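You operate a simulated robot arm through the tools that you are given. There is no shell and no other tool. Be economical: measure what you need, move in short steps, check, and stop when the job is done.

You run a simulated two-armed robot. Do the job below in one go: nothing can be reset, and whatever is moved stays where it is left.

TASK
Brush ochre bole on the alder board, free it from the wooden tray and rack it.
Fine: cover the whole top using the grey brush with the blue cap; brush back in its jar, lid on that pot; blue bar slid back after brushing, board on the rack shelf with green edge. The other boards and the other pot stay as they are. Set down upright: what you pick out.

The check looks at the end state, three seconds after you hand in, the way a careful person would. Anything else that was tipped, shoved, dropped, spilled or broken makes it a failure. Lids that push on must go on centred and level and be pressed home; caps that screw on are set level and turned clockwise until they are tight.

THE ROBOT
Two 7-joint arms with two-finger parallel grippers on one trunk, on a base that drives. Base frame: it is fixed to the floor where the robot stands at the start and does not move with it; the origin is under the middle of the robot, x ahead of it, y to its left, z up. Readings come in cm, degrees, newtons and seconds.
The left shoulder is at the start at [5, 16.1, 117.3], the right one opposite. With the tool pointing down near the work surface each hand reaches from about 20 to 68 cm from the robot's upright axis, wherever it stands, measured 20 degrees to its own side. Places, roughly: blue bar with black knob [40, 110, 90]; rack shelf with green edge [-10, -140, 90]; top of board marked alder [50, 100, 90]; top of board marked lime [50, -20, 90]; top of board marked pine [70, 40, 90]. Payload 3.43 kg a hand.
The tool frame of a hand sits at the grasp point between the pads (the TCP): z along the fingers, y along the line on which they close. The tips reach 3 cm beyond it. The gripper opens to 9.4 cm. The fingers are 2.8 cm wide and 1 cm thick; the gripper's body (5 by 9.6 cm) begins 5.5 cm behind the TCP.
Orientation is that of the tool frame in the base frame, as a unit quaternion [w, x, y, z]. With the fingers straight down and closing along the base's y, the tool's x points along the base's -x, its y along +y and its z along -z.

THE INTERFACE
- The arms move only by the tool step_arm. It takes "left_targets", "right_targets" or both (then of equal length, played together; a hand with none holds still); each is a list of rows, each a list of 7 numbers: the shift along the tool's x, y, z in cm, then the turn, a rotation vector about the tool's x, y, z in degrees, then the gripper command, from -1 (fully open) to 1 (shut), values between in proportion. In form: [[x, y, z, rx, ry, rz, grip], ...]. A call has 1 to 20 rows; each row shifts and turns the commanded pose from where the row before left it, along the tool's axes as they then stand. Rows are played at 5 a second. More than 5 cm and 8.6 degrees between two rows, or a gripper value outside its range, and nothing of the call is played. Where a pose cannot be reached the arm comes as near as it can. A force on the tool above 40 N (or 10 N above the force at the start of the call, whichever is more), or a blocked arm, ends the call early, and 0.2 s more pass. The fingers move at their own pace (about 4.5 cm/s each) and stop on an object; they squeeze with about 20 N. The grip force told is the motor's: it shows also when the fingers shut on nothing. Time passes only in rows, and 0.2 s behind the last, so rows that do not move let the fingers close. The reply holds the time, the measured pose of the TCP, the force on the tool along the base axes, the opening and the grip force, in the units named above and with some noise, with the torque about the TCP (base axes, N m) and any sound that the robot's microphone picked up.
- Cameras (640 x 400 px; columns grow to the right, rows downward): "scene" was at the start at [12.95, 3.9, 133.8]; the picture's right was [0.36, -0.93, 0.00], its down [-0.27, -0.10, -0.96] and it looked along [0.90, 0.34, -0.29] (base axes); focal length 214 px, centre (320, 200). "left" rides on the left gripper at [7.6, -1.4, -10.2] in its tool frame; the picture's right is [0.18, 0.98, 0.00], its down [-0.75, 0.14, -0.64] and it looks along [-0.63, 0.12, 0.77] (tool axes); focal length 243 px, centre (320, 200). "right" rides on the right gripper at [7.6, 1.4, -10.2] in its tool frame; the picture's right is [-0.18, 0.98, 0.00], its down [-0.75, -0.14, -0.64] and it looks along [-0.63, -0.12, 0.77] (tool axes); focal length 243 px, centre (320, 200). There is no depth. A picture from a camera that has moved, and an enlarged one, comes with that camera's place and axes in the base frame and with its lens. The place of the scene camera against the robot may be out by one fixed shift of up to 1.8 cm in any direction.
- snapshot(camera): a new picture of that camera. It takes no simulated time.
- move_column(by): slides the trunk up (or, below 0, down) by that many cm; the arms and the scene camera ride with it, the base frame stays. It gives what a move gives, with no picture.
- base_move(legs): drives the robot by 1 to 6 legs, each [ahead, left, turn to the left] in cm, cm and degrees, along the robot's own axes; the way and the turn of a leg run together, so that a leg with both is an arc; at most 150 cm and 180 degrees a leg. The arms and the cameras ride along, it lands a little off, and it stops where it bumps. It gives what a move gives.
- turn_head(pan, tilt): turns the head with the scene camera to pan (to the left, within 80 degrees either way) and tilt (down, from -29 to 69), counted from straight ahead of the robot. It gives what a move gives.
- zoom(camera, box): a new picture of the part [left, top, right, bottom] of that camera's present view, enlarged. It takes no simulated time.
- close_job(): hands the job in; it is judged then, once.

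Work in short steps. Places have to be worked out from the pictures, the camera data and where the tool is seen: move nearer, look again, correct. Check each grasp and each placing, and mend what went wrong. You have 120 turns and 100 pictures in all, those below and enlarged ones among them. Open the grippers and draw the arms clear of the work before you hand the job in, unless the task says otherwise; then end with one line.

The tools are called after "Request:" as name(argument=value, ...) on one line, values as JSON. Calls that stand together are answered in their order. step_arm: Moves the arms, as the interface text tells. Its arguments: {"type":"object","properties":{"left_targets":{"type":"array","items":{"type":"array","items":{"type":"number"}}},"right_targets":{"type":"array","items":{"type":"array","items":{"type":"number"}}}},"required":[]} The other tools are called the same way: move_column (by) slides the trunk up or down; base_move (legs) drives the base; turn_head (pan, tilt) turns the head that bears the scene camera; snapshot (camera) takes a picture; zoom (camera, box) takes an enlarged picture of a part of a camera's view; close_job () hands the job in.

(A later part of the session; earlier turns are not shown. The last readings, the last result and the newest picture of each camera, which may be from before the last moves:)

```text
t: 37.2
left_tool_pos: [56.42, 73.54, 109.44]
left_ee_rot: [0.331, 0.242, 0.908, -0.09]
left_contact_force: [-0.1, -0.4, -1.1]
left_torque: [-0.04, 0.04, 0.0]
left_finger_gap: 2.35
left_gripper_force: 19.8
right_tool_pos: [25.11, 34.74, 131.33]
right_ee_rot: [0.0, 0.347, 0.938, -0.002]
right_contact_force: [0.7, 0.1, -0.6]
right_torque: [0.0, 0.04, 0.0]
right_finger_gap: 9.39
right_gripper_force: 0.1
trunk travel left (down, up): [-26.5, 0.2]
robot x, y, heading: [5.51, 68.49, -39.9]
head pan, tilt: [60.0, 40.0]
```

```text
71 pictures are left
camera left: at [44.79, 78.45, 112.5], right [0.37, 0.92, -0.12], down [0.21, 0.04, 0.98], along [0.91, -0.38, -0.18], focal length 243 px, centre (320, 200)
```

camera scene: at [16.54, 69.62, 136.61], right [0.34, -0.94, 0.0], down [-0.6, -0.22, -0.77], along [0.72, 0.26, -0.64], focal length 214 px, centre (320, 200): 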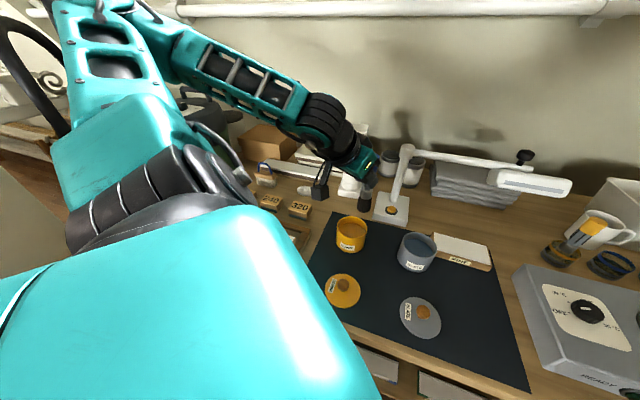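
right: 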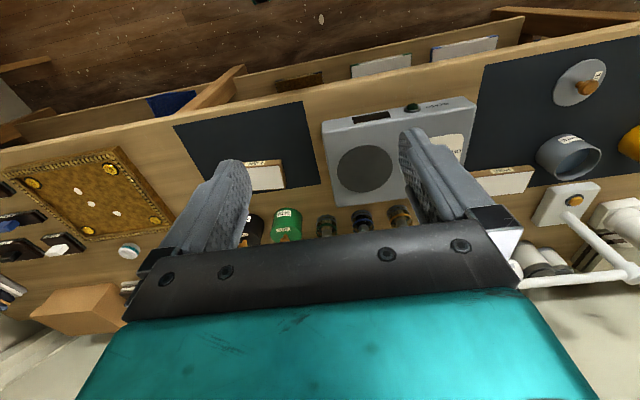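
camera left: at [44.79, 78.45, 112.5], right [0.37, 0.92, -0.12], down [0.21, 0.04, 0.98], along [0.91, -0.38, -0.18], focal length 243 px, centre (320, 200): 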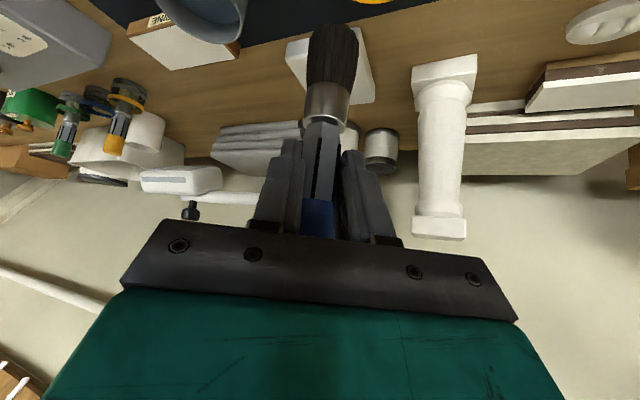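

With the zoom offset corrected, the ochre pot is at about [58.8, 75.6]. I'll zoom in to see the brush against the pot.

Request:
zoom(camera="scene", box=[290, 150, 450, 250])

Request:
zoom(camera="scene", box=[290, 210, 450, 340])

```text
4.00 times, centred on (370, 200) of scene
camera zoom: at [16.54, 69.62, 136.61], right [0.34, -0.94, 0.0], down [-0.6, -0.22, -0.77], along [0.72, 0.26, -0.64], focal length 858 px, centre (120, 200)
```

zoom: 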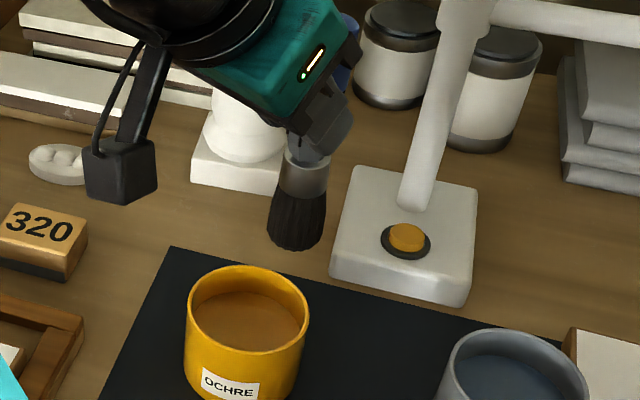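

```text
3.08 times, centred on (370, 275) of scene
camera zoom: at [16.54, 69.62, 136.61], right [0.34, -0.94, 0.0], down [-0.6, -0.22, -0.77], along [0.72, 0.26, -0.64], focal length 660 px, centre (166, -31)
```

zoom: 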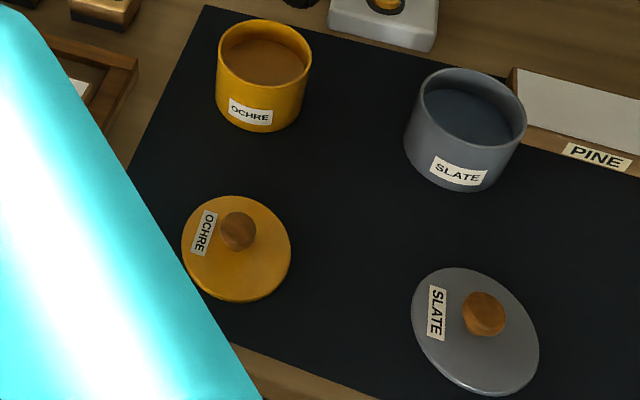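

Calibrating against the known brush position gives the pot centre at about [58.9, 76.1], rim z≈90.4 and tip z≈99. I'll move over the pot, with the tip staying above the rim.

Request:
step_arm(left_targets=[[1.07, 1.17, 1.72, 0, 0, 0, 1], [1.07, 1.17, 1.72, 0, 0, 0, 1], [1.07, 1.17, 1.72, 0, 0, 0, 1], [0, 0, 0, 0, 0, 0, 1]])

Request:
zoom(camera="scene", box=[290, 170, 450, 270])

Request:
snapshot(camera="left")

```text
t: 38.2
left_tool_pos: [58.76, 76.22, 103.45]
left_ee_rot: [0.33, 0.241, 0.908, -0.091]
left_contact_force: [-0.6, -0.5, 0.0]
left_torque: [0.0, 0.01, -0.01]
left_finger_gap: 2.33
left_gripper_force: 20.1
right_tool_pos: [25.16, 34.65, 131.19]
right_ee_rot: [0.0, 0.346, 0.938, -0.002]
right_contact_force: [-0.3, 0.2, 0.1]
right_torque: [0.0, 0.05, -0.01]
right_finger_gap: 9.41
right_gripper_force: 0.1
trunk travel left (down, up): [-26.5, 0.2]
robot x, y, heading: [5.32, 68.83, -39.9]
head pan, tilt: [60.0, 40.0]
```

```text
4.00 times, centred on (370, 220) of scene
camera zoom: at [16.53, 69.61, 136.6], right [0.34, -0.94, 0.0], down [-0.6, -0.22, -0.77], along [0.72, 0.26, -0.64], focal length 858 px, centre (120, 120)
```

zoom: 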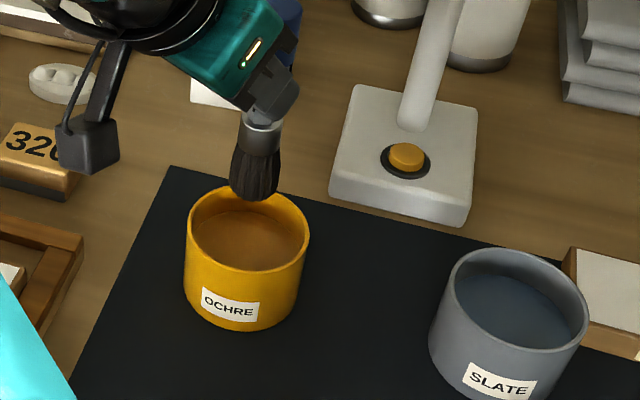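

```text
67 pictures are left
camera left: at [47.23, 81.08, 106.53], right [0.37, 0.92, -0.12], down [0.22, 0.04, 0.98], along [0.9, -0.38, -0.18], focal length 243 px, centre (320, 200)
```

left: 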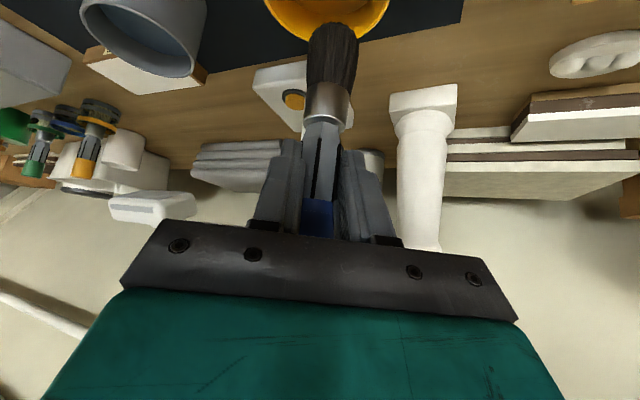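

The brush is centred over the pot to within about 0.5 cm. I'll lower it so the bristles dip about 2 cm into the bole.

Request:
step_arm(left_targets=[[1.35, 0.1, 1.61, 0, 0, 0, 1], [1.35, 0.1, 1.61, 0, 0, 0, 1], [1.25, 0.1, 1.5, 0, 0, 0, 1], [0, 0, 0, 0, 0, 0, 1], [0, 0, 0, 0, 0, 0, 1]])

Request:
zoom(camera="scene", box=[290, 170, 450, 270])

```text
t: 39.4
left_tool_pos: [59.05, 76.22, 97.41]
left_ee_rot: [0.333, 0.241, 0.907, -0.09]
left_contact_force: [1.8, -2.2, 17.4]
left_torque: [-0.28, -0.54, 0.0]
left_finger_gap: 2.34
left_gripper_force: 19.8
right_tool_pos: [25.09, 34.59, 131.25]
right_ee_rot: [0.002, 0.347, 0.938, -0.001]
right_contact_force: [0.5, -0.3, 1.1]
right_torque: [0.01, 0.01, 0.01]
right_finger_gap: 9.4
right_gripper_force: 0.1
trunk travel left (down, up): [-26.5, 0.2]
robot x, y, heading: [5.4, 68.84, -39.7]
head pan, tilt: [60.0, 40.0]
```

```text
4.00 times, centred on (370, 220) of scene
camera zoom: at [16.4, 69.58, 136.62], right [0.34, -0.94, 0.0], down [-0.6, -0.22, -0.77], along [0.72, 0.26, -0.64], focal length 858 px, centre (120, 120)
```

zoom: 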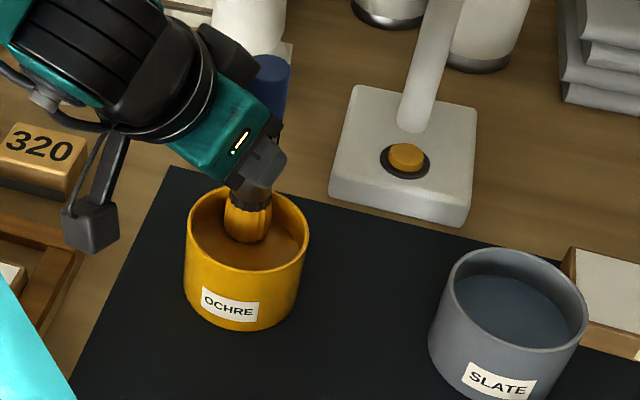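

The bristles are yellow and the tip is touching the pot floor (17 N), so the tip is about 12.3 cm below the TCP. I'll lift straight out and let it drip briefly.

Request:
step_arm(left_targets=[[-0.64, 0, -0.77, 0, 0, 0, 1], [-1.29, 0, -1.53, 0, 0, 0, 1], [-1.29, 0, -1.53, 0, 0, 0, 1], [-1.29, 0, -1.53, 0, 0, 0, 1], [0, 0, 0, 0, 0, 0, 1], [0, 0, 0, 0, 0, 0, 1], [0, 0, 0, 0, 0, 0, 1]])

Request:
snapshot(camera="left")

Request:
snapshot(camera="scene")

```text
t: 41.0
left_tool_pos: [58.86, 76.42, 104.27]
left_ee_rot: [0.33, 0.241, 0.908, -0.09]
left_contact_force: [1.2, -0.3, -0.4]
left_torque: [-0.02, -0.01, 0.02]
left_finger_gap: 2.33
left_gripper_force: 20.1
right_tool_pos: [25.2, 34.61, 131.18]
right_ee_rot: [0.001, 0.347, 0.938, -0.002]
right_contact_force: [0.1, -0.4, -0.4]
right_torque: [0.0, -0.01, 0.02]
right_finger_gap: 9.39
right_gripper_force: 0.0
trunk travel left (down, up): [-26.5, 0.2]
robot x, y, heading: [5.28, 69.03, -39.9]
head pan, tilt: [60.0, 40.0]
```

```text
65 pictures are left
camera left: at [47.43, 81.36, 107.32], right [0.37, 0.92, -0.12], down [0.21, 0.04, 0.98], along [0.91, -0.38, -0.18], focal length 243 px, centre (320, 200)
```

left: 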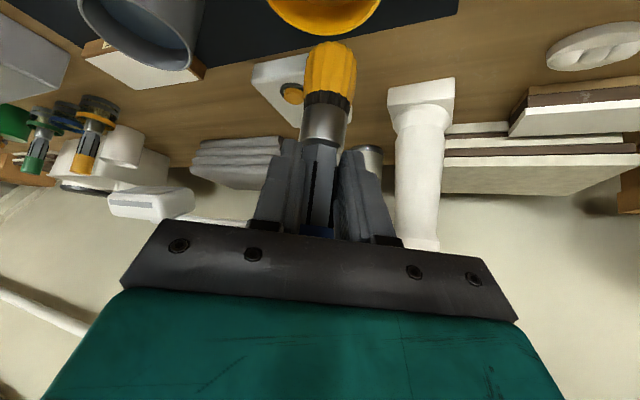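

```text
64 pictures are left
camera scene: at [16.55, 69.62, 136.6], right [0.34, -0.94, 0.0], down [-0.6, -0.22, -0.77], along [0.72, 0.26, -0.64], focal length 214 px, centre (320, 200)
```

scene: 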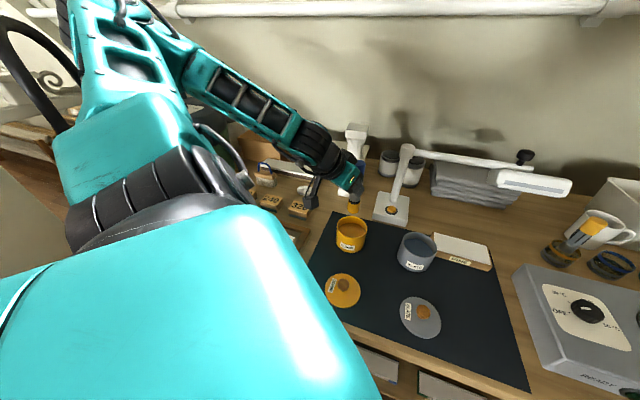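

The bristles are well loaded; the brush slid up about 1.3 cm in the grip, so the tip is now about 9 cm below the TCP. I'll drive the base so the hand comes over the alder board, then look.

Request:
base_move(legs=[[-20.3, 11.7, 0]])

Request:
turn_head(pan=75, tilt=45)

Request:
snapshot(camera="scene")

Request:
snapshot(camera="left")

```text
t: 42.8
left_tool_pos: [50.7, 98.65, 104.33]
left_ee_rot: [0.331, 0.242, 0.908, -0.09]
left_contact_force: [-0.1, 0.5, -0.5]
left_torque: [-0.01, -0.03, -0.02]
left_finger_gap: 2.31
left_gripper_force: 20.5
right_tool_pos: [16.84, 56.8, 131.22]
right_ee_rot: [0.0, 0.347, 0.938, -0.001]
right_contact_force: [1.1, 0.6, 0.8]
right_torque: [-0.06, -0.03, 0.04]
right_finger_gap: 9.38
right_gripper_force: 0.1
trunk travel left (down, up): [-26.5, 0.2]
robot x, y, heading: [-2.54, 90.59, -40.0]
head pan, tilt: [60.0, 40.0]
```

```text
t: 43.5
left_tool_pos: [50.77, 98.62, 104.32]
left_ee_rot: [0.329, 0.242, 0.908, -0.091]
left_contact_force: [-0.7, -0.7, 0.0]
left_torque: [-0.01, 0.01, 0.02]
left_finger_gap: 2.33
left_gripper_force: 20.3
right_tool_pos: [16.8, 56.8, 131.11]
right_ee_rot: [-0.001, 0.348, 0.937, -0.002]
right_contact_force: [0.3, -0.1, 0.0]
right_torque: [0.0, 0.01, 0.0]
right_finger_gap: 9.39
right_gripper_force: 0.0
trunk travel left (down, up): [-26.5, 0.2]
robot x, y, heading: [-3.1, 91.16, -40.0]
head pan, tilt: [75.0, 45.0]
```

```text
63 pictures are left
camera scene: at [6.98, 93.55, 135.88], right [0.57, -0.82, 0.0], down [-0.58, -0.41, -0.71], along [0.58, 0.41, -0.71], focal length 214 px, centre (320, 200)
```

scene: 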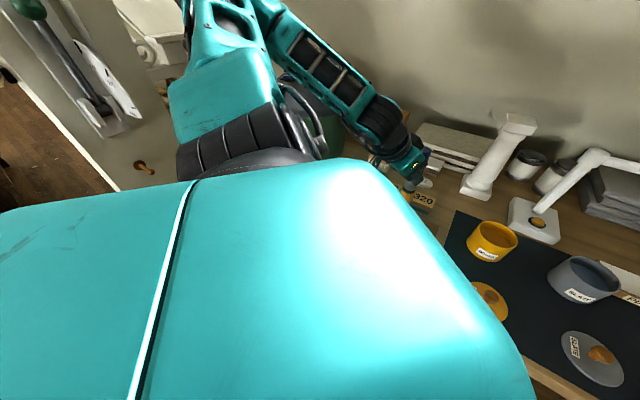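

```text
62 pictures are left
camera left: at [39.19, 103.49, 107.31], right [0.37, 0.92, -0.12], down [0.22, 0.04, 0.98], along [0.9, -0.39, -0.18], focal length 243 px, centre (320, 200)
```

left: 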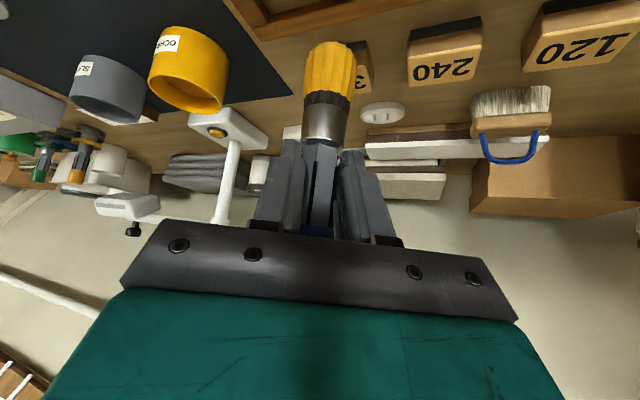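

The left shoulder blocks the view in this heading. I'll re-park with heading 0 and the axis near (5, 60), so the board lies about 42° to the left and the head can see it.

Request:
base_move(legs=[[19.9, -23.7, 0], [0, 0, 40], [7, 0, 0]])

Request:
turn_head(pan=50, tilt=38)

Request:
snapshot(camera="scene")

```text
t: 48.1
left_tool_pos: [39.88, 100.8, 104.33]
left_ee_rot: [0.34, -0.086, 0.936, 0.029]
left_contact_force: [-0.1, -1.0, -1.7]
left_torque: [0.01, 0.01, 0.03]
left_finger_gap: 2.33
left_gripper_force: 20.2
right_tool_pos: [41.09, 46.88, 131.09]
right_ee_rot: [0.001, 0.003, 1.0, -0.002]
right_contact_force: [0.8, -0.2, 0.3]
right_torque: [0.02, 0.0, -0.01]
right_finger_gap: 9.41
right_gripper_force: 0.0
trunk travel left (down, up): [-26.5, 0.2]
robot x, y, heading: [3.6, 60.23, 0.3]
head pan, tilt: [75.0, 45.0]
```

```text
t: 49.0
left_tool_pos: [39.88, 100.88, 104.22]
left_ee_rot: [0.341, -0.086, 0.936, 0.028]
left_contact_force: [-0.2, -0.6, -1.2]
left_torque: [0.0, 0.02, 0.0]
left_finger_gap: 2.35
left_gripper_force: 20.2
right_tool_pos: [41.09, 47.04, 131.19]
right_ee_rot: [0.001, 0.002, 1.0, -0.002]
right_contact_force: [0.0, -0.8, -0.4]
right_torque: [-0.01, 0.0, -0.01]
right_finger_gap: 9.42
right_gripper_force: 0.1
trunk travel left (down, up): [-26.5, 0.2]
robot x, y, heading: [4.01, 60.18, 0.3]
head pan, tilt: [50.0, 38.0]
```

```text
61 pictures are left
camera scene: at [13.64, 67.36, 136.9], right [0.77, -0.64, 0.0], down [-0.39, -0.47, -0.79], along [0.5, 0.61, -0.62], focal length 214 px, centre (320, 200)
```

scene: 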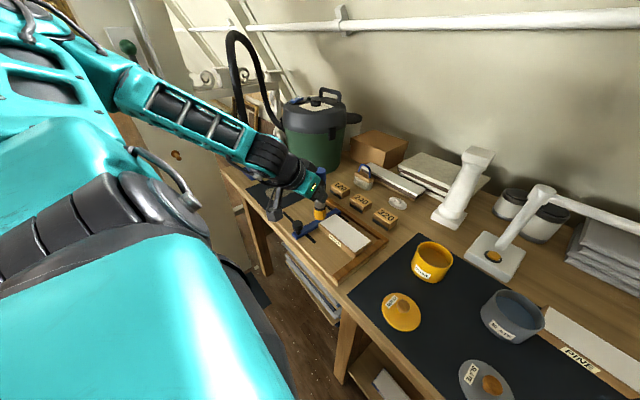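

Excellent view of the board now. I'll zoom in on the tray.

Request:
zoom(camera="scene", box=[260, 180, 420, 280])

```text
4.00 times, centred on (340, 230) of scene
camera zoom: at [13.64, 67.36, 136.9], right [0.77, -0.64, 0.0], down [-0.39, -0.47, -0.79], along [0.5, 0.61, -0.62], focal length 858 px, centre (240, 80)
```

zoom: 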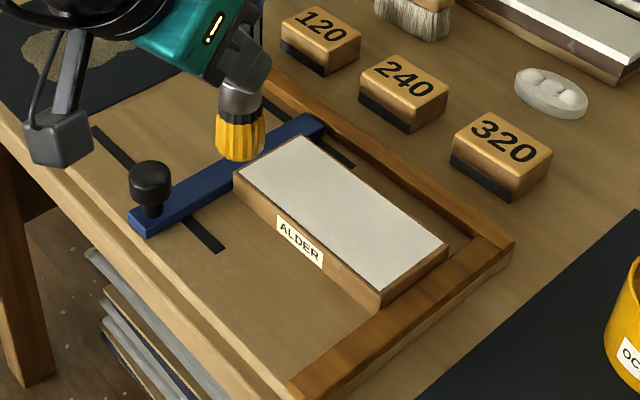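

The board top spans about x 43.6–50.7 and y 90.8–106.7 (if z≈88), held between the blue bar (left, running along x) and the right fence. The brush tip is about 9.1 cm below the TCP and 0.7 cm to +y of it. I'll move over the near-right corner of the board.

Request:
step_arm(left_targets=[[0.05, -3.32, 1.79, 0, 0, 0, 1], [0.05, -3.32, 1.79, 0, 0, 0, 1], [0.05, -3.32, 1.79, 0, 0, 0, 1], [0, 0, 0, 0, 0, 0, 1]])

Request:
zoom(camera="scene", box=[260, 180, 420, 280])

```text
t: 50.0
left_tool_pos: [44.99, 91.58, 100.21]
left_ee_rot: [0.34, -0.086, 0.936, 0.03]
left_contact_force: [0.0, 0.1, -1.5]
left_torque: [-0.02, -0.03, 0.02]
left_finger_gap: 2.32
left_gripper_force: 19.9
right_tool_pos: [41.04, 46.96, 131.26]
right_ee_rot: [0.002, 0.003, 1.0, -0.002]
right_contact_force: [0.9, 0.1, 0.4]
right_torque: [0.03, -0.02, 0.0]
right_finger_gap: 9.4
right_gripper_force: 0.1
trunk travel left (down, up): [-26.5, 0.2]
robot x, y, heading: [3.86, 59.95, 0.1]
head pan, tilt: [50.0, 38.0]
```

```text
4.00 times, centred on (340, 230) of scene
camera zoom: at [13.6, 67.37, 136.91], right [0.77, -0.64, 0.0], down [-0.39, -0.47, -0.79], along [0.5, 0.61, -0.62], focal length 858 px, centre (240, 80)
```

zoom: 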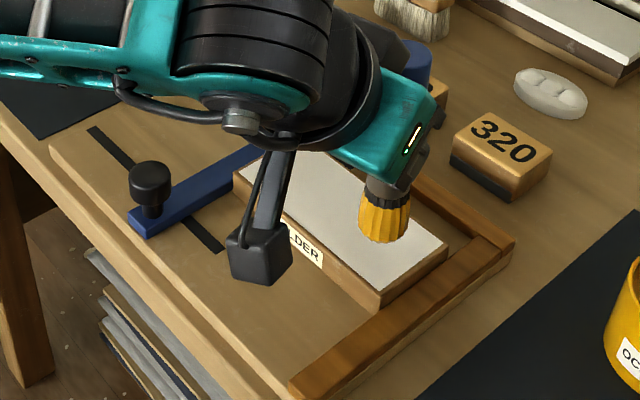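

The tip is at about [45, 92, 91.3]. I'll lower it in small steps until I feel the board.

Request:
step_arm(left_targets=[[0.51, 0, 0.61, 0, 0, 0, 1], [0.51, 0, 0.61, 0, 0, 0, 1], [0.51, 0, 0.61, 0, 0, 0, 1], [0, 0, 0, 0, 0, 0, 1]])

Request:
zoom(camera="scene", box=[260, 180, 420, 280])

```text
t: 51.0
left_tool_pos: [44.83, 91.5, 97.84]
left_ee_rot: [0.34, -0.086, 0.936, 0.029]
left_contact_force: [-0.6, 0.2, 0.3]
left_torque: [0.01, 0.02, 0.02]
left_finger_gap: 2.32
left_gripper_force: 20.2
right_tool_pos: [41.22, 47.08, 131.14]
right_ee_rot: [0.002, 0.002, 1.0, -0.001]
right_contact_force: [-0.2, -0.5, 0.0]
right_torque: [0.02, 0.0, 0.03]
right_finger_gap: 9.4
right_gripper_force: 0.0
trunk travel left (down, up): [-26.5, 0.2]
robot x, y, heading: [3.56, 60.21, 0.5]
head pan, tilt: [50.0, 38.0]
```

```text
4.00 times, centred on (340, 230) of scene
camera zoom: at [13.64, 67.35, 136.9], right [0.77, -0.64, 0.0], down [-0.39, -0.47, -0.79], along [0.5, 0.61, -0.62], focal length 858 px, centre (240, 80)
```

zoom: 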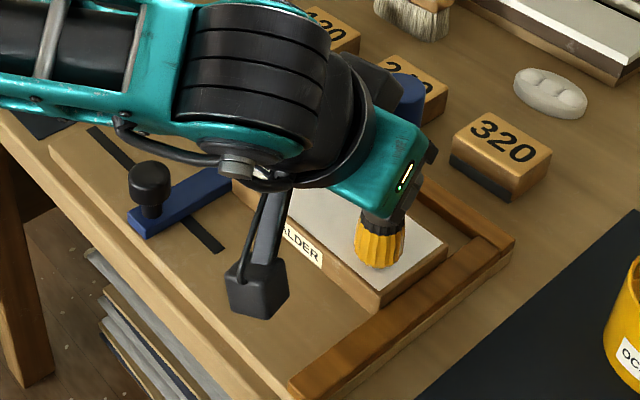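

No contact yet. Lowering another 1.2 cm in fine steps.

Request:
step_arm(left_targets=[[0.26, 0, 0.31, 0, 0, 0, 1], [0.26, 0, 0.31, 0, 0, 0, 1], [0, 0, 0, 0, 0, 0, 1]])

Request:
step_arm(left_targets=[[0.26, 0, 0.31, 0, 0, 0, 1], [0, 0, 0, 0, 0, 0, 1]])

Request:
zoom(camera="scene", box=[260, 180, 420, 280])

```text
t: 51.8
left_tool_pos: [44.97, 91.34, 97.35]
left_ee_rot: [0.346, -0.085, 0.934, 0.029]
left_contact_force: [-0.6, 0.6, 18.1]
left_torque: [0.14, -0.39, 0.01]
left_finger_gap: 2.35
left_gripper_force: 20.2
right_tool_pos: [40.76, 46.83, 131.3]
right_ee_rot: [0.002, 0.002, 1.0, -0.001]
right_contact_force: [-0.4, 0.6, -0.3]
right_torque: [-0.02, 0.01, 0.03]
right_finger_gap: 9.44
right_gripper_force: 0.0
trunk travel left (down, up): [-26.5, 0.2]
robot x, y, heading: [3.67, 60.2, 0.3]
head pan, tilt: [50.0, 38.0]
```

```text
t: 52.4
left_tool_pos: [44.98, 91.46, 96.96]
left_ee_rot: [0.346, -0.086, 0.934, 0.03]
left_contact_force: [-1.8, 1.3, 30.7]
left_torque: [0.23, -0.46, 0.04]
left_finger_gap: 2.36
left_gripper_force: 20.4
right_tool_pos: [40.75, 46.9, 131.41]
right_ee_rot: [0.002, 0.002, 1.0, 0.0]
right_contact_force: [-0.9, -0.3, -0.2]
right_torque: [-0.02, 0.03, -0.01]
right_finger_gap: 9.41
right_gripper_force: 0.1
trunk travel left (down, up): [-26.5, 0.2]
robot x, y, heading: [4.14, 60.11, 0.2]
head pan, tilt: [50.0, 38.0]
```

```text
4.00 times, centred on (340, 230) of scene
camera zoom: at [13.37, 67.19, 136.96], right [0.77, -0.64, 0.0], down [-0.39, -0.47, -0.79], along [0.5, 0.61, -0.61], focal length 858 px, centre (240, 80)
```

zoom: 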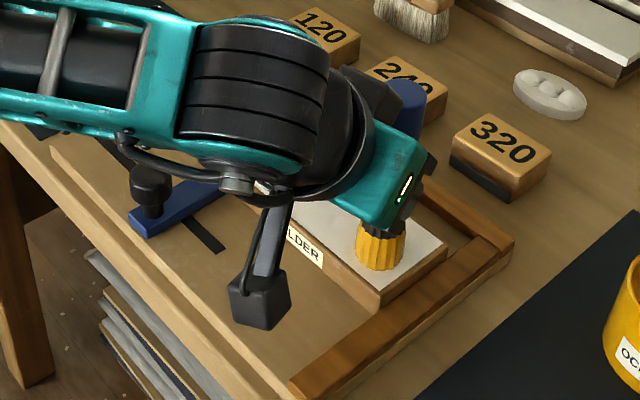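

Firm contact now (about 30 N, board top near z≈88.3). I'll ease off to light pressure and start the first stroke along +y.

Request:
step_arm(left_targets=[[-0.35, 0, -0.42, 0, 0, 0, 1], [-0.228, 1.6, 0.19, 0, 0, 0, 1], [-0.228, 1.6, 0.19, 0, 0, 0, 1], [-0.228, 1.6, 0.19, 0, 0, 0, 1]])

Request:
zoom(camera="scene", box=[260, 180, 420, 280])

```text
t: 53.4
left_tool_pos: [44.97, 96.36, 96.99]
left_ee_rot: [0.342, -0.086, 0.936, 0.029]
left_contact_force: [-1.3, -2.9, 9.4]
left_torque: [-0.18, -0.05, -0.05]
left_finger_gap: 2.36
left_gripper_force: 20.2
right_tool_pos: [40.99, 46.91, 131.26]
right_ee_rot: [0.002, 0.003, 1.0, -0.002]
right_contact_force: [0.0, -0.2, 0.3]
right_torque: [-0.03, 0.0, 0.03]
right_finger_gap: 9.39
right_gripper_force: 0.0
trunk travel left (down, up): [-26.5, 0.2]
robot x, y, heading: [4.19, 60.3, 0.4]
head pan, tilt: [50.0, 38.0]
```

```text
4.00 times, centred on (340, 230) of scene
camera zoom: at [13.53, 67.27, 136.91], right [0.77, -0.64, 0.0], down [-0.39, -0.47, -0.79], along [0.5, 0.61, -0.61], focal length 858 px, centre (240, 80)
```

zoom: 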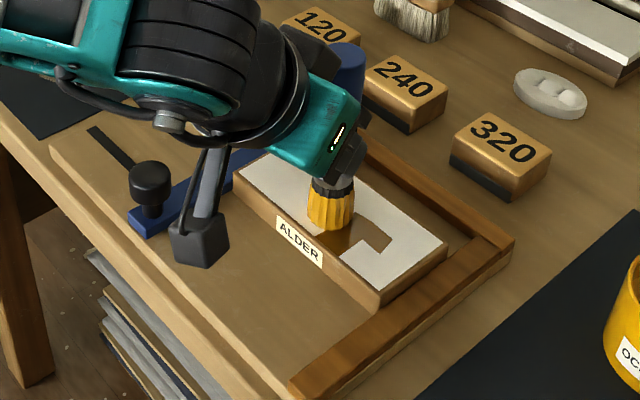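

Painting works. The marks show the tip centre is about (+0.9, +1.7) from the TCP. I'll finish this line to the left end, shift 1.1 cm toward the front, and brush back along the front edge.

Request:
step_arm(left_targets=[[-0.2, 1.4, 0.167, 0, 0, 0, 1], [-0.2, 1.4, 0.167, 0, 0, 0, 1], [-0.2, 1.4, 0.167, 0, 0, 0, 1], [-0.2, 1.4, 0.167, 0, 0, 0, 1], [-0.2, 1.4, 0.167, 0, 0, 0, 1], [0.83, 0.2, -0.695, 0, 0, 0, 1], [0.237, -1.66, -0.198, 0, 0, 0, 1], [0.237, -1.66, -0.198, 0, 0, 0, 1], [0.237, -1.66, -0.198, 0, 0, 0, 1], [0.237, -1.66, -0.198, 0, 0, 0, 1], [0.237, -1.66, -0.198, 0, 0, 0, 1], [0.237, -1.66, -0.198, 0, 0, 0, 1], [0.237, -1.66, -0.198, 0, 0, 0, 1], [0.237, -1.66, -0.198, 0, 0, 0, 1]])

Request:
zoom(camera="scene", box=[260, 180, 420, 280])

```text
t: 56.4
left_tool_pos: [43.7, 90.08, 96.99]
left_ee_rot: [0.342, -0.085, 0.936, 0.029]
left_contact_force: [0.5, 0.6, 2.7]
left_torque: [0.07, -0.04, -0.01]
left_finger_gap: 2.35
left_gripper_force: 19.6
right_tool_pos: [41.11, 46.99, 131.22]
right_ee_rot: [0.001, 0.002, 1.0, -0.002]
right_contact_force: [0.0, 0.0, -1.3]
right_torque: [-0.01, 0.05, -0.04]
right_finger_gap: 9.37
right_gripper_force: 0.0
trunk travel left (down, up): [-26.5, 0.2]
robot x, y, heading: [3.93, 59.8, 0.5]
head pan, tilt: [50.0, 38.0]
```

```text
4.00 times, centred on (340, 230) of scene
camera zoom: at [13.62, 67.34, 136.91], right [0.77, -0.64, 0.0], down [-0.39, -0.47, -0.79], along [0.5, 0.61, -0.62], focal length 858 px, centre (240, 80)
```

zoom: 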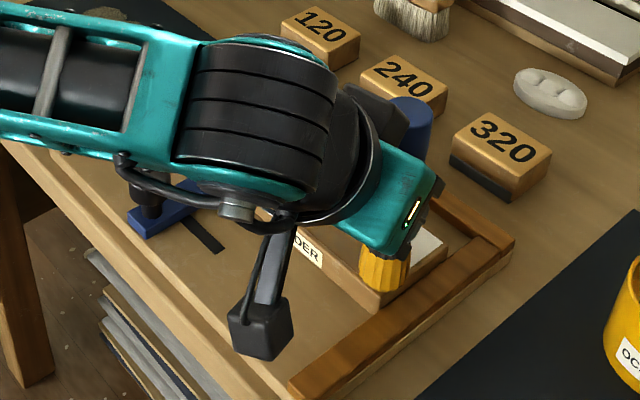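

Pressure dropped a bit, so I'll add slightly more and carry on with the middle and back lanes.

Request:
step_arm(left_targets=[[0.1, 0, 0.12, 0, 0, 0, 1], [-1.81, -0.44, 1.52, 0, 0, 0, 1], [-0.237, 1.66, 0.198, 0, 0, 0, 1], [-0.237, 1.66, 0.198, 0, 0, 0, 1], [-0.237, 1.66, 0.198, 0, 0, 0, 1], [-0.237, 1.66, 0.198, 0, 0, 0, 1], [-0.237, 1.66, 0.198, 0, 0, 0, 1], [-0.237, 1.66, 0.198, 0, 0, 0, 1], [-0.237, 1.66, 0.198, 0, 0, 0, 1], [-0.237, 1.66, 0.198, 0, 0, 0, 1], [-1.73, -0.42, 1.45, 0, 0, 0, 1], [0.237, -1.66, -0.198, 0, 0, 0, 1], [0.237, -1.66, -0.198, 0, 0, 0, 1], [0.237, -1.66, -0.198, 0, 0, 0, 1], [0.237, -1.66, -0.198, 0, 0, 0, 1], [0.237, -1.66, -0.198, 0, 0, 0, 1], [0.237, -1.66, -0.198, 0, 0, 0, 1], [0.237, -1.66, -0.198, 0, 0, 0, 1], [0.237, -1.66, -0.198, 0, 0, 0, 1]])

Request:
step_arm(left_targets=[[-1.9, 0, -2.3, 0, 0, 0, 1], [0.0, -2.5, 0, 0, 0, 0, 1], [0, 0, 0, 0, 0, 0, 1]])

Request:
zoom(camera="scene", box=[260, 180, 420, 280])

```text
t: 60.4
left_tool_pos: [48.36, 89.99, 97.04]
left_ee_rot: [0.343, -0.086, 0.935, 0.03]
left_contact_force: [0.4, 4.0, 15.1]
left_torque: [0.36, -0.34, 0.07]
left_finger_gap: 2.35
left_gripper_force: 20.0
right_tool_pos: [41.07, 46.85, 131.28]
right_ee_rot: [0.003, 0.003, 1.0, -0.002]
right_contact_force: [0.3, 0.5, 0.8]
right_torque: [0.02, -0.03, 0.01]
right_finger_gap: 9.4
right_gripper_force: 0.1
trunk travel left (down, up): [-26.5, 0.2]
robot x, y, heading: [3.97, 60.36, 0.2]
head pan, tilt: [50.0, 38.0]
```

```text
t: 61.2
left_tool_pos: [48.81, 87.48, 99.98]
left_ee_rot: [0.341, -0.086, 0.936, 0.029]
left_contact_force: [0.4, 0.2, -0.7]
left_torque: [0.0, 0.01, -0.02]
left_finger_gap: 2.36
left_gripper_force: 20.0
right_tool_pos: [41.11, 47.06, 131.33]
right_ee_rot: [0.0, 0.003, 1.0, -0.001]
right_contact_force: [-0.5, 0.2, -0.1]
right_torque: [-0.02, -0.04, 0.0]
right_finger_gap: 9.37
right_gripper_force: 0.1
trunk travel left (down, up): [-26.5, 0.2]
robot x, y, heading: [3.94, 60.12, 0.2]
head pan, tilt: [50.0, 38.0]
```

```text
4.00 times, centred on (340, 230) of scene
camera zoom: at [13.61, 67.38, 136.9], right [0.77, -0.64, 0.0], down [-0.39, -0.47, -0.79], along [0.5, 0.61, -0.62], focal length 858 px, centre (240, 80)
```

zoom: 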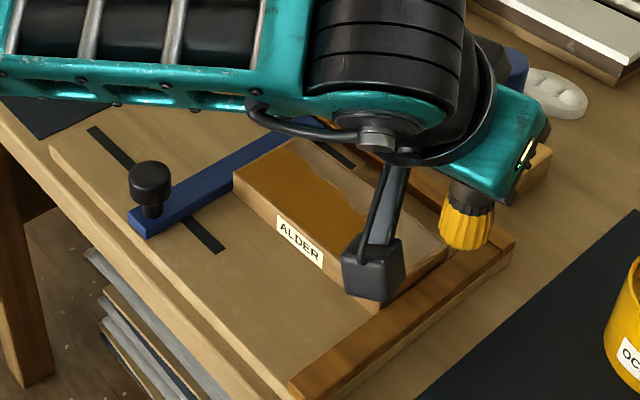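

The back lane is thin because the brush ran dry, so I'll reload. Lift, drive 3 cm closer, and move over the ochre pot again.

Request:
step_arm(left_targets=[[-1.3, 0, -1.55, 0, 0, 0, 1], [-1.3, 0, -1.55, 0, 0, 0, 1], [0, 0, 0, 0, 0, 0, 1]])

Request:
base_move(legs=[[3, 0, 0]])

Request:
snapshot(camera="scene")

```text
t: 62.0
left_tool_pos: [49.01, 87.56, 104.08]
left_ee_rot: [0.341, -0.086, 0.936, 0.03]
left_contact_force: [-0.2, 0.2, -0.4]
left_torque: [0.0, 0.01, 0.03]
left_finger_gap: 2.32
left_gripper_force: 19.7
right_tool_pos: [41.04, 47.04, 131.26]
right_ee_rot: [0.001, 0.003, 1.0, -0.002]
right_contact_force: [-0.2, -0.1, 0.2]
right_torque: [0.01, 0.02, 0.0]
right_finger_gap: 9.39
right_gripper_force: 0.0
trunk travel left (down, up): [-26.5, 0.2]
robot x, y, heading: [3.91, 59.88, 0.2]
head pan, tilt: [50.0, 38.0]
```

```text
t: 62.9
left_tool_pos: [52.07, 87.56, 103.86]
left_ee_rot: [0.34, -0.085, 0.936, 0.029]
left_contact_force: [-0.2, -0.3, -1.3]
left_torque: [-0.02, 0.05, 0.0]
left_finger_gap: 2.34
left_gripper_force: 19.7
right_tool_pos: [44.22, 46.96, 131.13]
right_ee_rot: [0.001, 0.002, 1.0, -0.001]
right_contact_force: [0.1, 0.4, -0.8]
right_torque: [-0.03, 0.03, 0.02]
right_finger_gap: 9.41
right_gripper_force: 0.1
trunk travel left (down, up): [-26.5, 0.2]
robot x, y, heading: [6.69, 60.08, 0.4]
head pan, tilt: [50.0, 38.0]
```

```text
53 pictures are left
camera scene: at [16.76, 67.38, 136.89], right [0.77, -0.64, 0.0], down [-0.39, -0.47, -0.79], along [0.5, 0.61, -0.62], focal length 214 px, centre (320, 200)
```

scene: 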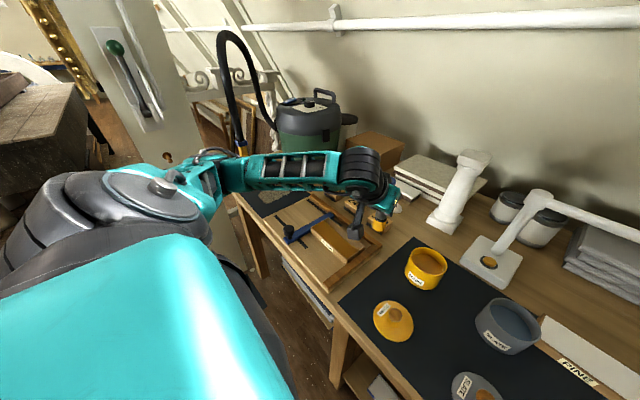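

Moving across to above the pot, at a height clear of the rim.

Request:
step_arm(left_targets=[[-0.51, -3.5, 0.56, 0, 0, 0, 1], [-0.51, -3.5, 0.56, 0, 0, 0, 1], [-0.51, -3.5, 0.56, 0, 0, 0, 1], [-0.51, -3.5, 0.56, 0, 0, 0, 1], [0, 0, 0, 0, 0, 0, 1]])

Request:
zoom(camera="scene", box=[330, 190, 490, 290])

```text
t: 64.0
left_tool_pos: [57.57, 74.19, 103.69]
left_ee_rot: [0.341, -0.086, 0.936, 0.029]
left_contact_force: [-0.1, 0.3, -1.6]
left_torque: [-0.02, 0.0, 0.0]
left_finger_gap: 2.37
left_gripper_force: 19.5
right_tool_pos: [44.02, 46.96, 131.29]
right_ee_rot: [0.001, 0.002, 1.0, -0.002]
right_contact_force: [-0.6, 0.2, -0.8]
right_torque: [0.0, -0.01, 0.01]
right_finger_gap: 9.42
right_gripper_force: 0.0
trunk travel left (down, up): [-26.5, 0.2]
robot x, y, heading: [6.57, 60.06, 0.4]
head pan, tilt: [50.0, 38.0]
```

```text
4.00 times, centred on (410, 240) of scene
camera zoom: at [16.62, 67.42, 136.9], right [0.77, -0.64, 0.0], down [-0.39, -0.47, -0.79], along [0.5, 0.61, -0.62], focal length 858 px, centre (-40, 40)
```

zoom: 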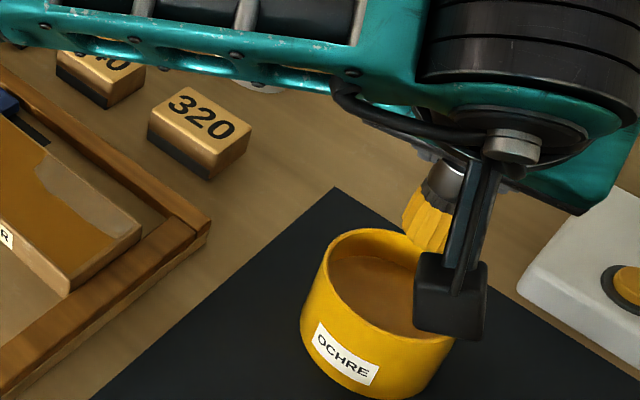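

The tip is within 0.7 cm of the pot centre. I'll dip gently with a small correction.

Request:
step_arm(left_targets=[[1.05, 0.11, 1.17, 0, 0, 0, 1], [1.05, 0.11, 1.17, 0, 0, 0, 1], [1.05, 0.11, 1.17, 0, 0, 0, 1], [0.95, 0.11, 1.05, 0, 0, 0, 1], [0, 0, 0, 0, 0, 0, 1]])

Request:
zoom(camera="scene", box=[330, 190, 490, 290])

```text
t: 65.2
left_tool_pos: [57.35, 74.7, 97.6]
left_ee_rot: [0.341, -0.086, 0.936, 0.029]
left_contact_force: [0.3, -0.3, -0.8]
left_torque: [0.02, 0.04, -0.01]
left_finger_gap: 2.37
left_gripper_force: 20.0
right_tool_pos: [44.1, 46.97, 131.21]
right_ee_rot: [0.001, 0.002, 1.0, -0.002]
right_contact_force: [-1.0, -0.5, -0.2]
right_torque: [0.02, -0.01, 0.0]
right_finger_gap: 9.35
right_gripper_force: 0.0
trunk travel left (down, up): [-26.5, 0.2]
robot x, y, heading: [6.62, 60.06, 0.1]
head pan, tilt: [50.0, 38.0]
```

```text
4.00 times, centred on (410, 240) of scene
camera zoom: at [16.63, 67.37, 136.9], right [0.77, -0.64, 0.0], down [-0.39, -0.47, -0.79], along [0.5, 0.61, -0.62], focal length 858 px, centre (-40, 40)
```

zoom: 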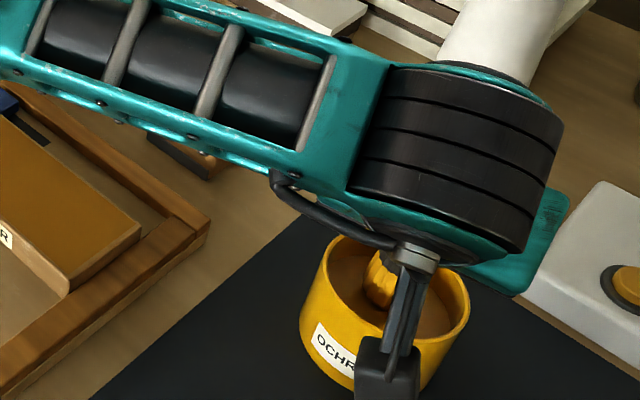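

The bristles are in the pot with no contact force. I'll lower another 0.7 cm to be sure they are in the bole, then lift out.

Request:
step_arm(left_targets=[[0.45, 0, 0.54, 0, 0, 0, 1], [0, 0, 0, 0, 0, 0, 1], [-0.64, 0, -0.77, 0, 0, 0, 1], [-1.29, 0, -1.53, 0, 0, 0, 1], [-1.29, 0, -1.53, 0, 0, 0, 1], [-1.29, 0, -1.53, 0, 0, 0, 1], [0, 0, 0, 0, 0, 0, 1], [0, 0, 0, 0, 0, 0, 1]])

Request:
zoom(camera="scene", box=[290, 180, 450, 280])

```text
t: 67.0
left_tool_pos: [57.1, 74.71, 103.77]
left_ee_rot: [0.34, -0.087, 0.936, 0.03]
left_contact_force: [-0.3, -0.1, -0.5]
left_torque: [0.0, 0.01, 0.01]
left_finger_gap: 2.36
left_gripper_force: 20.0
right_tool_pos: [44.04, 46.98, 131.14]
right_ee_rot: [0.0, 0.003, 1.0, -0.002]
right_contact_force: [-0.4, 0.8, -0.5]
right_torque: [-0.03, 0.01, 0.0]
right_finger_gap: 9.41
right_gripper_force: 0.1
trunk travel left (down, up): [-26.5, 0.2]
robot x, y, heading: [6.73, 59.98, 0.3]
head pan, tilt: [50.0, 38.0]
```

```text
4.00 times, centred on (370, 230) of scene
camera zoom: at [16.63, 67.37, 136.9], right [0.77, -0.64, 0.0], down [-0.39, -0.47, -0.79], along [0.5, 0.61, -0.62], focal length 858 px, centre (120, 80)
```

zoom: 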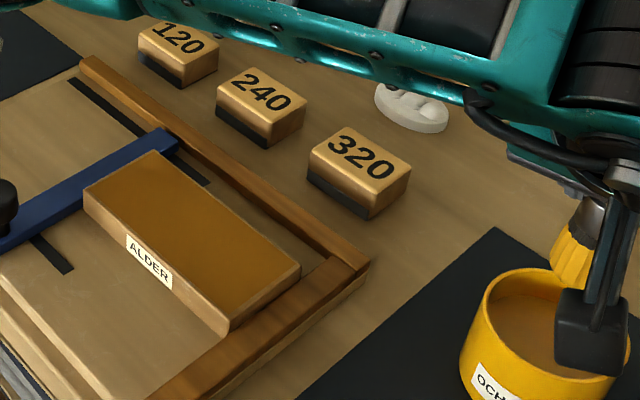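

The board now looks fully ochre (the pale patch seems to have been wet sheen). I'll look closer at the edges.

Request:
zoom(camera="scene", box=[304, 212, 374, 266])

```text
7.41 times, centred on (339, 239) of scene
camera zoom: at [16.63, 67.37, 136.9], right [0.77, -0.64, 0.0], down [-0.39, -0.47, -0.79], along [0.5, 0.61, -0.62], focal length 1589 px, centre (179, -89)
```

zoom: 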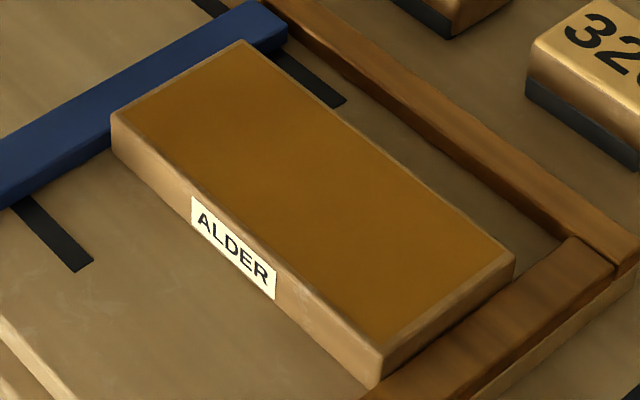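

A thin strip at the right end looks a little lighter. The brush is loaded, so I'll add an insurance pass along both ends: drive back 3 cm and move over the near-right corner.

Request:
base_move(legs=[[-3, 0, 0]])

Request:
step_arm(left_targets=[[1.93, 4.1, -0.55, 0, 0, 0, 1], [1.93, 4.1, -0.55, 0, 0, 0, 1], [1.93, 4.1, -0.55, 0, 0, 0, 1], [1.93, 4.1, -0.55, 0, 0, 0, 1], [0, 0, 0, 0, 0, 0, 1]])

```text
t: 67.9
left_tool_pos: [53.92, 74.9, 103.9]
left_ee_rot: [0.342, -0.085, 0.935, 0.028]
left_contact_force: [0.1, 0.2, 0.2]
left_torque: [-0.04, 0.02, 0.0]
left_finger_gap: 2.33
left_gripper_force: 19.8
right_tool_pos: [40.83, 47.07, 131.16]
right_ee_rot: [0.002, 0.003, 1.0, -0.002]
right_contact_force: [-0.4, 0.1, 0.3]
right_torque: [-0.01, -0.05, 0.01]
right_finger_gap: 9.41
right_gripper_force: 0.0
trunk travel left (down, up): [-26.5, 0.2]
robot x, y, heading: [3.87, 60.06, 0.4]
head pan, tilt: [50.0, 38.0]
```

```text
t: 69.1
left_tool_pos: [43.9, 89.65, 100.48]
left_ee_rot: [0.341, -0.085, 0.936, 0.029]
left_contact_force: [1.3, -0.8, -0.8]
left_torque: [0.02, 0.04, 0.01]
left_finger_gap: 2.31
left_gripper_force: 19.7
right_tool_pos: [41.06, 46.83, 131.18]
right_ee_rot: [0.001, 0.002, 1.0, -0.001]
right_contact_force: [-0.6, 0.4, -0.2]
right_torque: [0.01, 0.02, 0.0]
right_finger_gap: 9.42
right_gripper_force: 0.1
trunk travel left (down, up): [-26.5, 0.2]
robot x, y, heading: [3.9, 60.13, 0.2]
head pan, tilt: [50.0, 38.0]
```

Lower onto the board, sweep the right end, stroke along the back to the left end, sweep the left end and lift.

Request:
step_arm(left_targets=[[0.73, 0, 0.87, 0, 0, 0, 1], [0.73, 0, 0.87, 0, 0, 0, 1], [0.73, 0, 0.87, 0, 0, 0, 1], [-1.23, -0.3, 1.03, 0, 0, 0, 1], [-1.23, -0.3, 1.03, 0, 0, 0, 1], [-1.23, -0.3, 1.03, 0, 0, 0, 1], [-0.237, 1.68, 0.198, 0, 0, 0, 1], [-0.237, 1.68, 0.198, 0, 0, 0, 1], [-0.237, 1.68, 0.198, 0, 0, 0, 1], [-0.237, 1.68, 0.198, 0, 0, 0, 1], [-0.237, 1.68, 0.198, 0, 0, 0, 1], [-0.237, 1.68, 0.198, 0, 0, 0, 1], [-0.237, 1.68, 0.198, 0, 0, 0, 1], [-0.237, 1.68, 0.198, 0, 0, 0, 1], [1.23, 0.3, -1.03, 0, 0, 0, 1], [1.23, 0.3, -1.03, 0, 0, 0, 1], [1.23, 0.3, -1.03, 0, 0, 0, 1], [0, 0, 0, 0, 0, 0, 1]])

Request:
step_arm(left_targets=[[-1.29, 0, -1.53, 0, 0, 0, 1], [-1.29, 0, -1.53, 0, 0, 0, 1], [-1.29, 0, -1.53, 0, 0, 0, 1], [0, -3, 0, 0, 0, 0, 1]])

Request:
snapshot(camera="scene")

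```text
t: 72.9
left_tool_pos: [43.92, 103.21, 97.07]
left_ee_rot: [0.342, -0.086, 0.935, 0.031]
left_contact_force: [3.9, 0.3, 17.2]
left_torque: [0.18, -0.63, -0.08]
left_finger_gap: 2.36
left_gripper_force: 19.6
right_tool_pos: [41.05, 46.79, 131.23]
right_ee_rot: [0.002, 0.003, 1.0, -0.001]
right_contact_force: [-0.2, 0.0, 0.3]
right_torque: [0.03, 0.0, -0.01]
right_finger_gap: 9.39
right_gripper_force: 0.1
trunk travel left (down, up): [-26.5, 0.2]
robot x, y, heading: [3.87, 60.32, 0.4]
head pan, tilt: [50.0, 38.0]
```

```text
t: 73.9
left_tool_pos: [44.48, 100.37, 102.85]
left_ee_rot: [0.339, -0.086, 0.936, 0.029]
left_contact_force: [-1.2, 0.7, 0.1]
left_torque: [-0.01, 0.0, 0.02]
left_finger_gap: 2.34
left_gripper_force: 20.1
right_tool_pos: [41.1, 46.89, 131.16]
right_ee_rot: [0.001, 0.002, 1.0, -0.002]
right_contact_force: [-0.3, -0.8, 0.3]
right_torque: [-0.02, 0.03, 0.0]
right_finger_gap: 9.4
right_gripper_force: 0.0
trunk travel left (down, up): [-26.5, 0.2]
robot x, y, heading: [3.97, 60.31, 0.3]
head pan, tilt: [50.0, 38.0]
```

```text
48 pictures are left
camera scene: at [13.69, 67.35, 136.89], right [0.77, -0.64, 0.0], down [-0.39, -0.47, -0.79], along [0.5, 0.61, -0.62], focal length 214 px, centre (320, 200)
```

scene: 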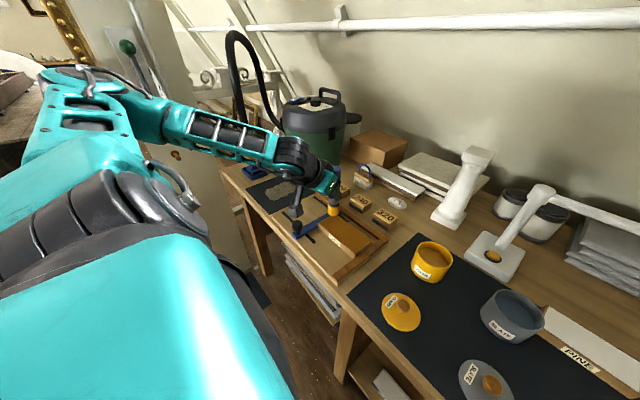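

Looks complete. Now I'll return the brush. First lift higher, then back off, turn to heading −40 and drive back to the brush jars.

Request:
step_arm(left_targets=[[-1.29, 0, -1.53, 0, 0, 0, 1], [-1.29, 0, -1.53, 0, 0, 0, 1], [-1.29, 0, -1.53, 0, 0, 0, 1], [0, 0, 0, 0, 0, 0, 1]])

Request:
base_move(legs=[[-10, 0, 0], [0, 0, -40]])

```text
t: 74.9
left_tool_pos: [44.68, 100.29, 109.05]
left_ee_rot: [0.341, -0.086, 0.936, 0.029]
left_contact_force: [0.2, 0.0, -0.4]
left_torque: [-0.03, 0.02, -0.01]
left_finger_gap: 2.34
left_gripper_force: 19.8
right_tool_pos: [41.06, 47.0, 131.25]
right_ee_rot: [0.001, 0.003, 1.0, -0.001]
right_contact_force: [0.6, 0.4, 0.0]
right_torque: [0.03, 0.04, 0.03]
right_finger_gap: 9.38
right_gripper_force: 0.0
trunk travel left (down, up): [-26.5, 0.2]
robot x, y, heading: [3.93, 60.67, 0.5]
head pan, tilt: [50.0, 38.0]
```

```text
t: 77.9
left_tool_pos: [50.76, 64.47, 108.96]
left_ee_rot: [0.33, 0.241, 0.908, -0.09]
left_contact_force: [0.4, 0.6, 0.5]
left_torque: [-0.01, 0.02, -0.03]
left_finger_gap: 2.32
left_gripper_force: 20.2
right_tool_pos: [13.71, 25.93, 131.32]
right_ee_rot: [0.0, 0.347, 0.938, -0.002]
right_contact_force: [1.1, -0.8, 0.6]
right_torque: [-0.02, 0.01, -0.03]
right_finger_gap: 9.39
right_gripper_force: 0.1
trunk travel left (down, up): [-26.5, 0.2]
robot x, y, heading: [-6.48, 60.25, -39.9]
head pan, tilt: [50.0, 38.0]
```

Driving along to the jar station.

Request:
base_move(legs=[[34.1, -40.6, 0], [10, 8.4, 0]])

Request:
turn_head(pan=60, tilt=25)

Request:
snapshot(camera="left")

Request:
zoom(camera="scene", box=[290, 190, 450, 290])

```text
t: 82.0
left_tool_pos: [64.35, 11.99, 108.91]
left_ee_rot: [0.33, 0.239, 0.909, -0.089]
left_contact_force: [-0.3, -0.8, -0.3]
left_torque: [0.0, 0.01, -0.02]
left_finger_gap: 2.34
left_gripper_force: 19.9
right_tool_pos: [27.48, -26.69, 131.16]
right_ee_rot: [0.001, 0.343, 0.939, -0.002]
right_contact_force: [0.0, 0.7, -0.2]
right_torque: [0.01, -0.02, 0.02]
right_finger_gap: 9.4
right_gripper_force: 0.0
trunk travel left (down, up): [-26.5, 0.2]
robot x, y, heading: [7.15, 7.1, -39.4]
head pan, tilt: [50.0, 38.0]
stopped in leg 2: the robot was blocked; the commanded pose is now the measured one
```

```text
t: 82.8
left_tool_pos: [64.53, 11.98, 108.91]
left_ee_rot: [0.33, 0.239, 0.909, -0.089]
left_contact_force: [-0.2, -0.5, -1.8]
left_torque: [0.02, -0.03, -0.01]
left_finger_gap: 2.33
left_gripper_force: 19.8
right_tool_pos: [27.49, -26.71, 131.15]
right_ee_rot: [0.0, 0.344, 0.939, -0.002]
right_contact_force: [0.0, 1.0, -0.3]
right_torque: [-0.02, 0.0, 0.01]
right_finger_gap: 9.39
right_gripper_force: 0.0
trunk travel left (down, up): [-26.5, 0.2]
robot x, y, heading: [7.26, 7.09, -39.6]
head pan, tilt: [60.0, 25.0]
```

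```text
47 pictures are left
camera left: at [53.02, 16.71, 111.92], right [0.36, 0.92, -0.12], down [0.22, 0.05, 0.98], along [0.91, -0.38, -0.18], focal length 243 px, centre (320, 200)
```

left: 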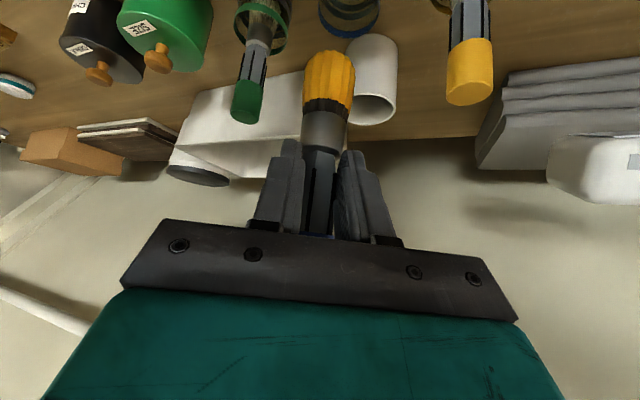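

```text
4.00 times, centred on (370, 240) of scene
camera zoom: at [19.44, 8.44, 138.93], right [0.35, -0.94, 0.0], down [-0.4, -0.15, -0.91], along [0.85, 0.32, -0.42], focal length 858 px, centre (120, 40)
```

zoom: 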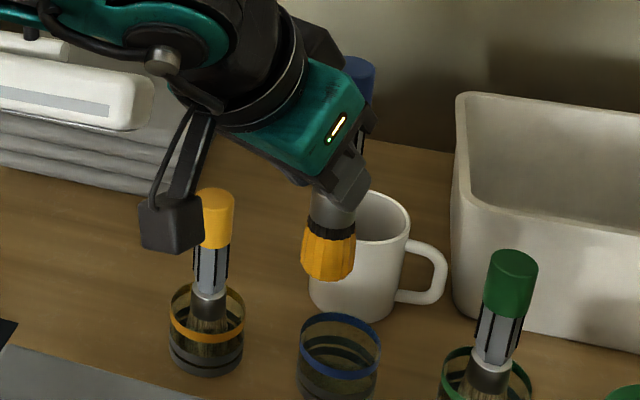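

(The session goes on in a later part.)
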